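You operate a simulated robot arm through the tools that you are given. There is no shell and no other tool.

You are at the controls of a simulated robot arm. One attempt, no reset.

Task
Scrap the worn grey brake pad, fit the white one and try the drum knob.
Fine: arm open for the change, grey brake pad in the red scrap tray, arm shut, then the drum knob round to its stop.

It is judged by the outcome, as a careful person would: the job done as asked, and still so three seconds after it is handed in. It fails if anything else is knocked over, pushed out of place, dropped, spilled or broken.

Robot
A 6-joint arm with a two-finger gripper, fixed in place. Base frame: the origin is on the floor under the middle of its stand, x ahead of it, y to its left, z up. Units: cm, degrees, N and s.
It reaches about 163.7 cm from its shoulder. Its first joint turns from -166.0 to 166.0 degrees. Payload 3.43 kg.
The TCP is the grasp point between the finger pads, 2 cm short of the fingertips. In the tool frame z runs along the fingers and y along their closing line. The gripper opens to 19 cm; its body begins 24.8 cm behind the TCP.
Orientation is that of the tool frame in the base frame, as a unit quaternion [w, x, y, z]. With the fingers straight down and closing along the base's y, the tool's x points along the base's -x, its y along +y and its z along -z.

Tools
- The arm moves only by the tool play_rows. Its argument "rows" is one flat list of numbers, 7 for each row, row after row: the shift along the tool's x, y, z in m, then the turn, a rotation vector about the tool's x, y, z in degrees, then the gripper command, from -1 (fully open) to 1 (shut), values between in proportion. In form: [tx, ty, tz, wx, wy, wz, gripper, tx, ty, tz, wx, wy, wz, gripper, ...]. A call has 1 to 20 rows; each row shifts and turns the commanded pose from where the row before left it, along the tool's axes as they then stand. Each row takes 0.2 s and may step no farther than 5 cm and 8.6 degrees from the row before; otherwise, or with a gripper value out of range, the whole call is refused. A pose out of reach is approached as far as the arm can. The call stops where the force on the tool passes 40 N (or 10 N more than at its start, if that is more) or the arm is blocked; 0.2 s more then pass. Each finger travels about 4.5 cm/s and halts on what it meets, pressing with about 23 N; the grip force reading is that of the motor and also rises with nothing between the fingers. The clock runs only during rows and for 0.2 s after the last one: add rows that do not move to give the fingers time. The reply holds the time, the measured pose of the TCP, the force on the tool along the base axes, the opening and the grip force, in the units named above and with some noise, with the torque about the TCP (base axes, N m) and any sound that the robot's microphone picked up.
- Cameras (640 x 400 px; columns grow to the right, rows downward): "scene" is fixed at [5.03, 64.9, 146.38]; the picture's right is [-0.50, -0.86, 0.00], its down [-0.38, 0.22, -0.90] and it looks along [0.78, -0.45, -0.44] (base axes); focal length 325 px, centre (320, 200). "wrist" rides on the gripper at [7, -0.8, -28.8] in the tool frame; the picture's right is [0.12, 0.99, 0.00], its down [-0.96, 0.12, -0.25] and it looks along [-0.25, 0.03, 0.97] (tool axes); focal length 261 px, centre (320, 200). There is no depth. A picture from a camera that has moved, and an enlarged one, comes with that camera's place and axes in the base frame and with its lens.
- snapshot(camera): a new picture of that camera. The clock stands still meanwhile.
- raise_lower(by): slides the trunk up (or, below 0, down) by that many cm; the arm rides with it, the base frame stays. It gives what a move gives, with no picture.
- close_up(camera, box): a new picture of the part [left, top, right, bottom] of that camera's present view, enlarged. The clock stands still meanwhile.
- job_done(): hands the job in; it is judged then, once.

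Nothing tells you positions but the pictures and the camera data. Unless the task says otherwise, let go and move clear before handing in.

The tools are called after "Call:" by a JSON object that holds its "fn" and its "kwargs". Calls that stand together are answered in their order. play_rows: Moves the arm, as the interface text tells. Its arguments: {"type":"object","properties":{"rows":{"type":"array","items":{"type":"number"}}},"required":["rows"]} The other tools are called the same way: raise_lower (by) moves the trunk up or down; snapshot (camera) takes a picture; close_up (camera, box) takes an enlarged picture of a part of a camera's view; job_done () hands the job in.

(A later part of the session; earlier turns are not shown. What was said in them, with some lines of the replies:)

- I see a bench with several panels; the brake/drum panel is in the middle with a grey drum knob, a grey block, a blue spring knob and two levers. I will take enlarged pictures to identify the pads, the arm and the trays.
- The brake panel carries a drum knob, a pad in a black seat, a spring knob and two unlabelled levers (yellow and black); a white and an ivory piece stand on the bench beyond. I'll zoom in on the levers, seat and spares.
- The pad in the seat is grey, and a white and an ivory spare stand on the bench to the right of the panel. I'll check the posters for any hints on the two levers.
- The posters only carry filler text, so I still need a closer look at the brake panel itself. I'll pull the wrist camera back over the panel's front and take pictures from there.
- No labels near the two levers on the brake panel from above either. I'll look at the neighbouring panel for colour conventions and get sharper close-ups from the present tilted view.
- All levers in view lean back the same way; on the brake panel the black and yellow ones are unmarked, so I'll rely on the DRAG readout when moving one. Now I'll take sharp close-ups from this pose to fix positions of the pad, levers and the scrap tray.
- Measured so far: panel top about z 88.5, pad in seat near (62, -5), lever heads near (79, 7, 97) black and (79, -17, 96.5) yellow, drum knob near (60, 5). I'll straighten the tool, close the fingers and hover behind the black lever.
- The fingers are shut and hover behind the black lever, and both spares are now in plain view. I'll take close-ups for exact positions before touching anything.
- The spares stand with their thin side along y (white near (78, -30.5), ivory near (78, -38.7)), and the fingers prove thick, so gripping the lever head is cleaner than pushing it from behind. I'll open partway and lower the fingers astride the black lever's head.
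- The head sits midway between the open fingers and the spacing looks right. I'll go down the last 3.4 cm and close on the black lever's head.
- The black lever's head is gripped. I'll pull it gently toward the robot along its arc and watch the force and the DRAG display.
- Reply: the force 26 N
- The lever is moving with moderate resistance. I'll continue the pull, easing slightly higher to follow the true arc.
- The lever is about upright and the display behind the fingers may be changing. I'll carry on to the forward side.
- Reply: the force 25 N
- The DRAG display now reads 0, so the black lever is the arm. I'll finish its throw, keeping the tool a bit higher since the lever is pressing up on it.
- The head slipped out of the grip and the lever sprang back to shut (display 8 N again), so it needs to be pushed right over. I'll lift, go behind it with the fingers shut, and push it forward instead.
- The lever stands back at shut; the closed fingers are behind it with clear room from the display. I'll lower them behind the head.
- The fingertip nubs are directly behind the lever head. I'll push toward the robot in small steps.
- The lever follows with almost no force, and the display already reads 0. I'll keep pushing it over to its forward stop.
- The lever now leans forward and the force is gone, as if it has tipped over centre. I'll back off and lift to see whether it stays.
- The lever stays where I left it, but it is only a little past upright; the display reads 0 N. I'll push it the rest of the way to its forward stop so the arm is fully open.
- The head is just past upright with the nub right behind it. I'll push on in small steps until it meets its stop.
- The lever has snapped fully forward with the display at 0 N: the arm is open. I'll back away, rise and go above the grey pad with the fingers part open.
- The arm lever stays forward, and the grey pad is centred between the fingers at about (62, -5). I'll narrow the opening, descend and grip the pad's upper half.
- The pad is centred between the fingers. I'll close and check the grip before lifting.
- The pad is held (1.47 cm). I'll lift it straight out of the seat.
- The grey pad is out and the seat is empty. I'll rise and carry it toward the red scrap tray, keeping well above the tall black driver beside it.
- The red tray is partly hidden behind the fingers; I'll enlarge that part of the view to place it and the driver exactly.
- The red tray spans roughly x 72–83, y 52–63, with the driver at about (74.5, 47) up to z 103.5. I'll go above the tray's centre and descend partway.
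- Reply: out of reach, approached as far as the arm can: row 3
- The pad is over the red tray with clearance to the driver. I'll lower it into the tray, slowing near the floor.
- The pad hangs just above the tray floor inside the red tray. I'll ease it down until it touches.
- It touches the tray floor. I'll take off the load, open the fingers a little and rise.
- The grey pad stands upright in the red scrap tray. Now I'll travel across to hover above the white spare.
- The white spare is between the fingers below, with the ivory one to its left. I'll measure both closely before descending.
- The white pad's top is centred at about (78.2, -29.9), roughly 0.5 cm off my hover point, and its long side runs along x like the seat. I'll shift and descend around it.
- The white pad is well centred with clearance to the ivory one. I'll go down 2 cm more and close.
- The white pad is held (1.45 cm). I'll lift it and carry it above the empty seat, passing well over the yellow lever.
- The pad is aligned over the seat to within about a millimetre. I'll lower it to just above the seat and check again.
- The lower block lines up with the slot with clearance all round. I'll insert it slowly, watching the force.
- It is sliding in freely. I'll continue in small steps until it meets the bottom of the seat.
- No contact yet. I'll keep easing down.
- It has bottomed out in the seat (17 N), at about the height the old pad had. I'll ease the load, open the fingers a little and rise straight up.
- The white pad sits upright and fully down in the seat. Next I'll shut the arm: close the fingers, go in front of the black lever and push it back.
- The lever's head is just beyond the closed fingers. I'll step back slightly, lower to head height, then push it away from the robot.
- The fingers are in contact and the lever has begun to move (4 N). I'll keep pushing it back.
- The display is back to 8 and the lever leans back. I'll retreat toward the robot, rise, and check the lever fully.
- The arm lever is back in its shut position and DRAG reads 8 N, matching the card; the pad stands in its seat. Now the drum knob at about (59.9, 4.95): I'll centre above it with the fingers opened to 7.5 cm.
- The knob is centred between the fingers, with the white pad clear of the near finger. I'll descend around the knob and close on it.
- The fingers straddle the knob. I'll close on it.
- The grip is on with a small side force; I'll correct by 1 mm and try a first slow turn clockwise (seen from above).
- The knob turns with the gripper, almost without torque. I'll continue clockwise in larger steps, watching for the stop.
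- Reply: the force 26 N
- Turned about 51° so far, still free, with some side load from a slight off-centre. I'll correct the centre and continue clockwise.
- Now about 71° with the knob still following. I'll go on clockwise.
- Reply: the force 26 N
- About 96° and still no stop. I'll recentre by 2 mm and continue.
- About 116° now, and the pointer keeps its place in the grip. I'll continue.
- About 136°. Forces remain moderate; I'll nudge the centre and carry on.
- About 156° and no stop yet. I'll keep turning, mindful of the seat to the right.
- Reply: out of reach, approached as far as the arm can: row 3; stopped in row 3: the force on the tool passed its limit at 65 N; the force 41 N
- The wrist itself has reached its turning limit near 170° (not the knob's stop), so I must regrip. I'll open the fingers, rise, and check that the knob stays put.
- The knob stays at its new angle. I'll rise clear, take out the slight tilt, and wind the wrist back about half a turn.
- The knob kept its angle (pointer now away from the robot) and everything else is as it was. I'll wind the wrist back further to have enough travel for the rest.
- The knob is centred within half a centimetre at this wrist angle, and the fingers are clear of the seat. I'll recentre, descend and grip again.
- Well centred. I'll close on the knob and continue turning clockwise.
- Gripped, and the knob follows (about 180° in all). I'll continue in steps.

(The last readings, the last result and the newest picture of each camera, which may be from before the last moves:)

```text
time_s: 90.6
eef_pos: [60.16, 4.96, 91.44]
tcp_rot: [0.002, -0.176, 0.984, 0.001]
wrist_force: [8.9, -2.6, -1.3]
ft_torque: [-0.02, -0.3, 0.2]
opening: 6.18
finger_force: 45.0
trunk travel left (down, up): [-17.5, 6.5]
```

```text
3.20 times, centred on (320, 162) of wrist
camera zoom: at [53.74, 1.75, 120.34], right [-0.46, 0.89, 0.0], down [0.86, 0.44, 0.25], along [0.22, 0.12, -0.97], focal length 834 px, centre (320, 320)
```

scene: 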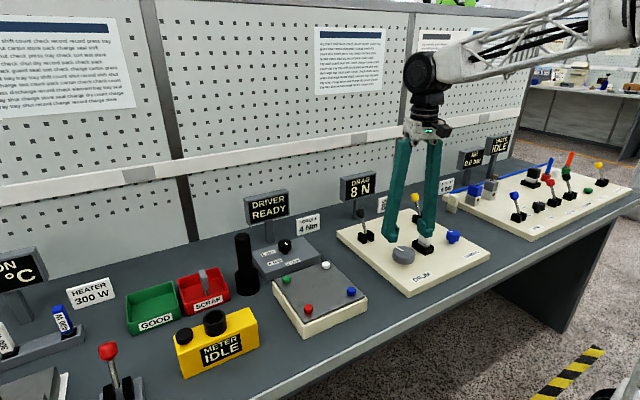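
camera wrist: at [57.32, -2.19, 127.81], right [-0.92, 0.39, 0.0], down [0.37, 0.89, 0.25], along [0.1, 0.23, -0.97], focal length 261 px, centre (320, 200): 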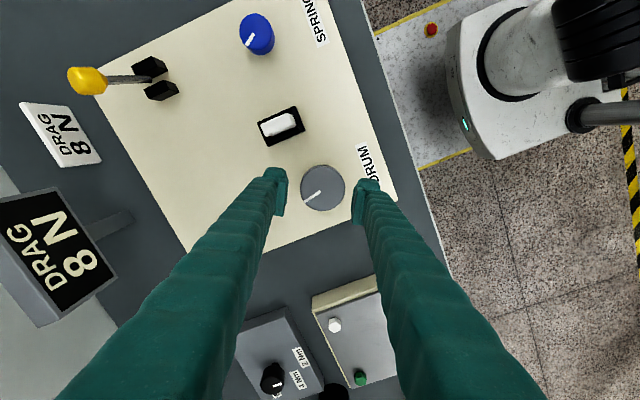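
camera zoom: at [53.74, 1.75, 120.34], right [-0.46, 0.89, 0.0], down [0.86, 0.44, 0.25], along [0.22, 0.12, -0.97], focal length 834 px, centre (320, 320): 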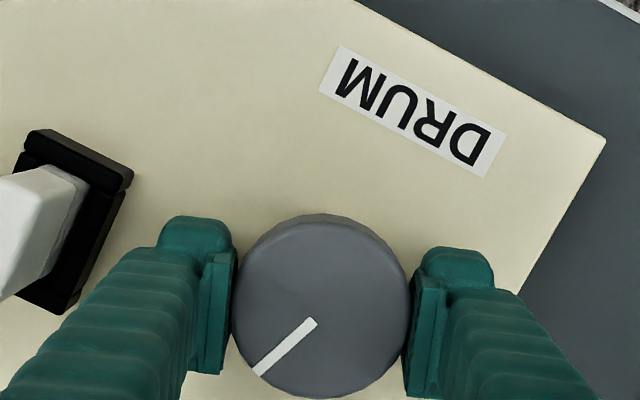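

A reaction torque of 0.2 Nm has appeared and the pointer slipped about 9° in the grip, so the stop seems reached near 200°. I'll push a little more to confirm the pointer no longer moves.

Call:
{"fn": "play_rows", "kwargs": {"rows": [0, 0, 0, 0, 0, 4, 1, 0, 0, 0, 0, 0, 4, 1, 0, 0, 0, 0, 0, 4, 1, 0, 0, 0, 0, 0, 0, 1]}}

Call:
{"fn": "close_up", "kwargs": {"camera": "wrist", "box": [220, 100, 420, 225]}}

Call:
{"fn": "close_up", "kwargs": {"camera": "scene", "box": [330, 170, 490, 270]}}

```text
time_s: 91.6
eef_pos: [59.99, 5.09, 91.51]
tcp_rot: [0.0, -0.072, 0.997, 0.001]
wrist_force: [2.4, -7.0, 5.5]
ft_torque: [-0.12, 0.01, 1.07]
opening: 6.29
finger_force: 45.3
trunk travel left (down, up): [-17.5, 6.5]
```

```text
3.20 times, centred on (320, 162) of wrist
camera zoom: at [53.13, 3.08, 120.31], right [-0.26, 0.97, 0.0], down [0.93, 0.25, 0.25], along [0.24, 0.07, -0.97], focal length 834 px, centre (320, 320)
```

zoom: 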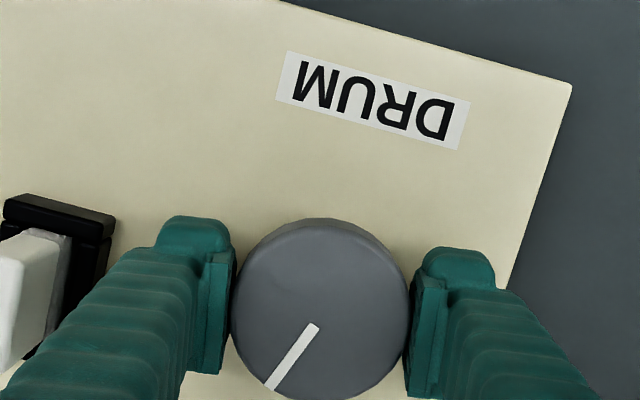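

```text
4.00 times, centred on (410, 220) of scene
camera zoom: at [5.03, 64.9, 146.38], right [-0.5, -0.86, 0.0], down [-0.38, 0.22, -0.9], along [0.78, -0.45, -0.44], focal length 1299 px, centre (-40, 120)
```

zoom: 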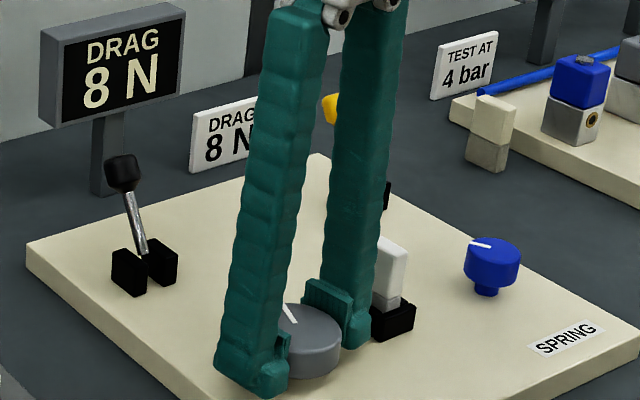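

The torque has risen to about 1 Nm with the pointer holding still: the drum knob is firmly at its stop, about 200° round. I'll release, rise straight up and check everything.

Call:
{"fn": "play_rows", "kwargs": {"rows": [0, 0, 0, 0, 0, 0, 0.21, 0, 0, 0, 0, 0, 0, 0.21, 0, 0, 0, 0, 0, 0, 0.21, 0, 0, 0, 0, 0, 0, 0.21, 0, 0, -0.03, 0, 0, 0, 0.21, 0, 0, -0.04, 0, 0, 0, 0.21, 0, 0, -0.045, 0, 0, 0, 0.21, 0, 0, -0.045, 0, 0, 0, 0.21, 0, 0, -0.04, 0, 0, 0, 0.21, 0, 0, 0, 0, 0, 0, 0.21]}}

Call:
{"fn": "snapshot", "kwargs": {"camera": "scene"}}

Call:
{"fn": "close_up", "kwargs": {"camera": "scene", "box": [330, 170, 490, 270]}}

Call:
{"fn": "snapshot", "kwargs": {"camera": "wrist"}}

```text
time_s: 93.8
eef_pos: [60.09, 4.99, 111.48]
tcp_rot: [0.001, -0.072, 0.997, 0.001]
wrist_force: [-0.3, -0.4, 0.1]
ft_torque: [-0.01, -0.03, 0.03]
opening: 7.48
finger_force: 0.1
trunk travel left (down, up): [-17.5, 6.5]
```

```text
taken
```

scene: 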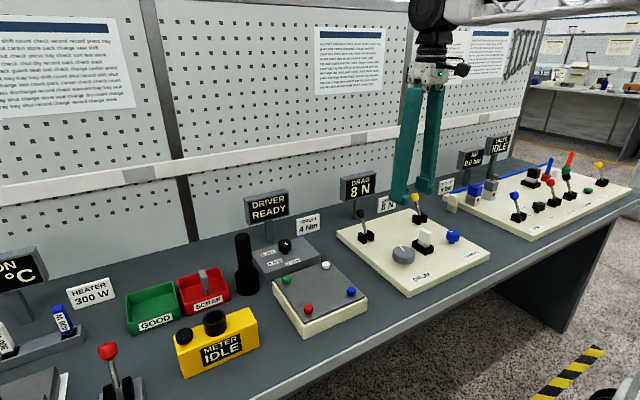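

```text
4.00 times, centred on (410, 220) of scene
camera zoom: at [5.03, 64.9, 146.38], right [-0.5, -0.86, 0.0], down [-0.38, 0.22, -0.9], along [0.78, -0.45, -0.44], focal length 1299 px, centre (-40, 120)
```

zoom: 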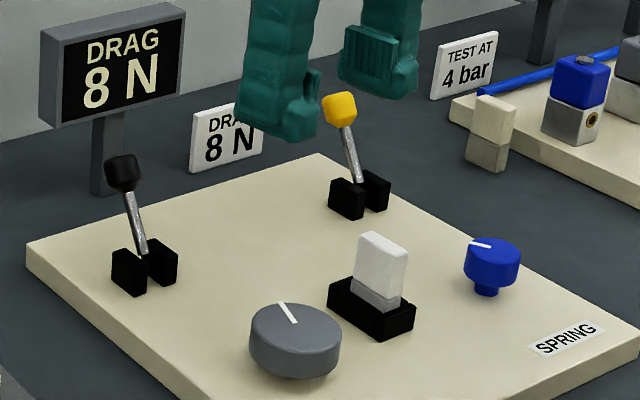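

```text
taken
camera wrist: at [53.1, 3.08, 140.28], right [-0.26, 0.97, 0.0], down [0.93, 0.25, 0.25], along [0.24, 0.07, -0.97], focal length 261 px, centre (320, 200)
```

wrist: 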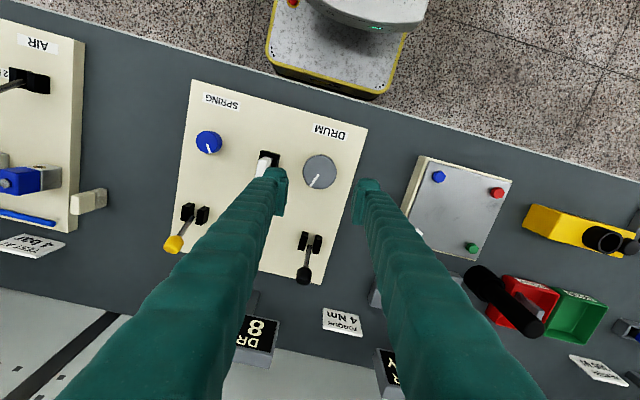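

The pad, arm lever, display and other items look right. I'll verify the knob's final angle, the seated pad and the scrap tray in close-up before handing in.

Call:
{"fn": "close_up", "kwargs": {"camera": "wrist", "box": [240, 130, 368, 210]}}

Call:
{"fn": "close_up", "kwargs": {"camera": "scene", "box": [110, 220, 302, 340]}}

Call:
{"fn": "close_up", "kwargs": {"camera": "scene", "box": [395, 210, 475, 260]}}

```text
5.00 times, centred on (304, 170) of wrist
camera zoom: at [53.1, 3.08, 140.28], right [-0.26, 0.97, 0.0], down [0.93, 0.25, 0.25], along [0.24, 0.07, -0.97], focal length 1303 px, centre (400, 350)
```

zoom: 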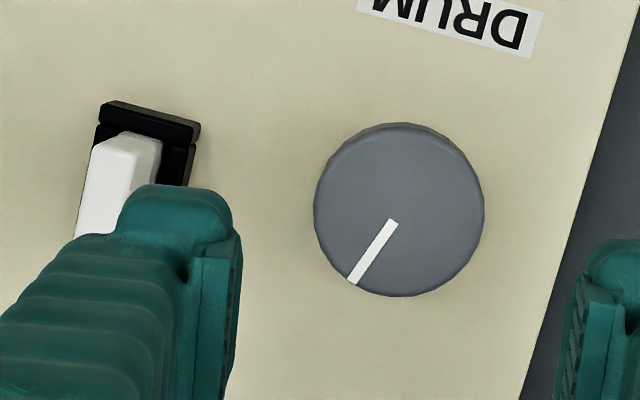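

```text
3.33 times, centred on (206, 280) of scene
camera zoom: at [5.03, 64.9, 146.38], right [-0.5, -0.86, 0.0], down [-0.38, 0.22, -0.9], along [0.78, -0.45, -0.44], focal length 1083 px, centre (700, -67)
```

zoom: 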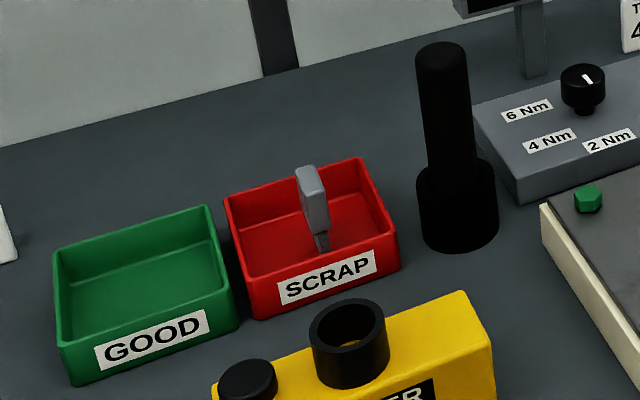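

```text
8.00 times, centred on (435, 235) of scene
camera zoom: at [5.03, 64.9, 146.38], right [-0.5, -0.86, 0.0], down [-0.38, 0.22, -0.9], along [0.78, -0.45, -0.44], focal length 2598 px, centre (-600, -80)
```

zoom: 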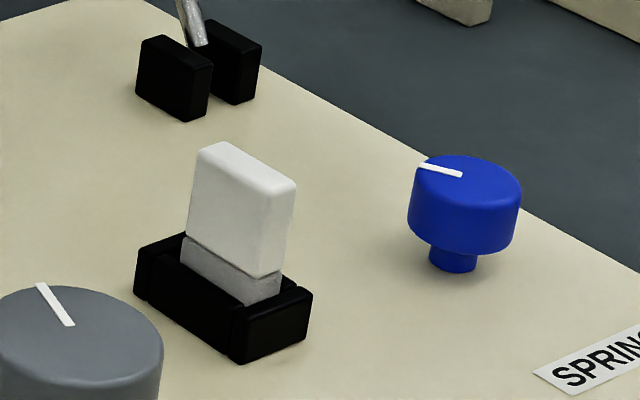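

The knob rests at its stop, the white pad is seated with the arm shut and DRAG at 8 N, and the grey pad stands in the red tray. I'll move the arm further clear before handing in.

Call:
{"fn": "play_rows", "kwargs": {"rows": [0.02, 0, -0.04, 0, 0, 0, 0.21, 0.02, 0, -0.03, 0, 0, 0, 0.21, 0.02, 0, 0, 0, 0, 0, 0.21, 0, 0, 0, 0, 0, 0, 0.21]}}

Call:
{"fn": "snapshot", "kwargs": {"camera": "scene"}}

```text
time_s: 94.8
eef_pos: [54.04, 4.17, 118.49]
tcp_rot: [0.001, -0.073, 0.997, 0.001]
wrist_force: [-0.6, 0.4, 0.5]
ft_torque: [0.01, -0.04, -0.04]
opening: 7.49
finger_force: 0.0
trunk travel left (down, up): [-17.5, 6.5]
```

```text
taken
```

scene: 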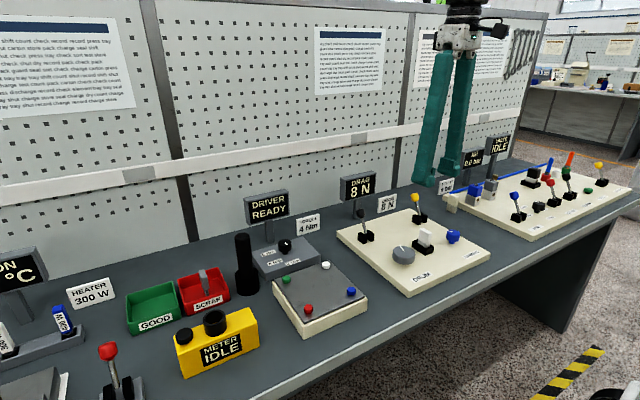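

The arm is clear, and everything is in place: grey pad in the red tray, white pad fitted, arm shut at 8 N, drum knob at its stop, nothing else disturbed. Handing in.

Call:
{"fn": "job_done", "kwargs": {}}

```text
The job is handed in.
```

I scrapped the grey brake pad, fitted the white one, and turned the drum knob to its stop. The job is handed in; no verdict came back.

- **Arm:** The black lever turned out to be the arm; neither lever was labelled, but moving this one took the DRAG display from 8 N to 0 N. My first pull slipped and the lever sprang shut, so I pushed it fully open instead. It stayed open for the whole change. It is shut again now and DRAG reads 8 N, matching the card.
- **Grey pad:** It stands upright in the red scrap tray.
- **White pad:** It is upright and pressed to the bottom of the seat.
- **Drum knob:** I turned it clockwise, seen from above, about 200° until it would go no further. I had to let go and regrip partway because the wrist ran out of travel. It stayed at the stop after I released it.

I did not touch the yellow lever, the spring knob or the ivory spare, and nothing else was moved. The gripper is open and clear of the bench.
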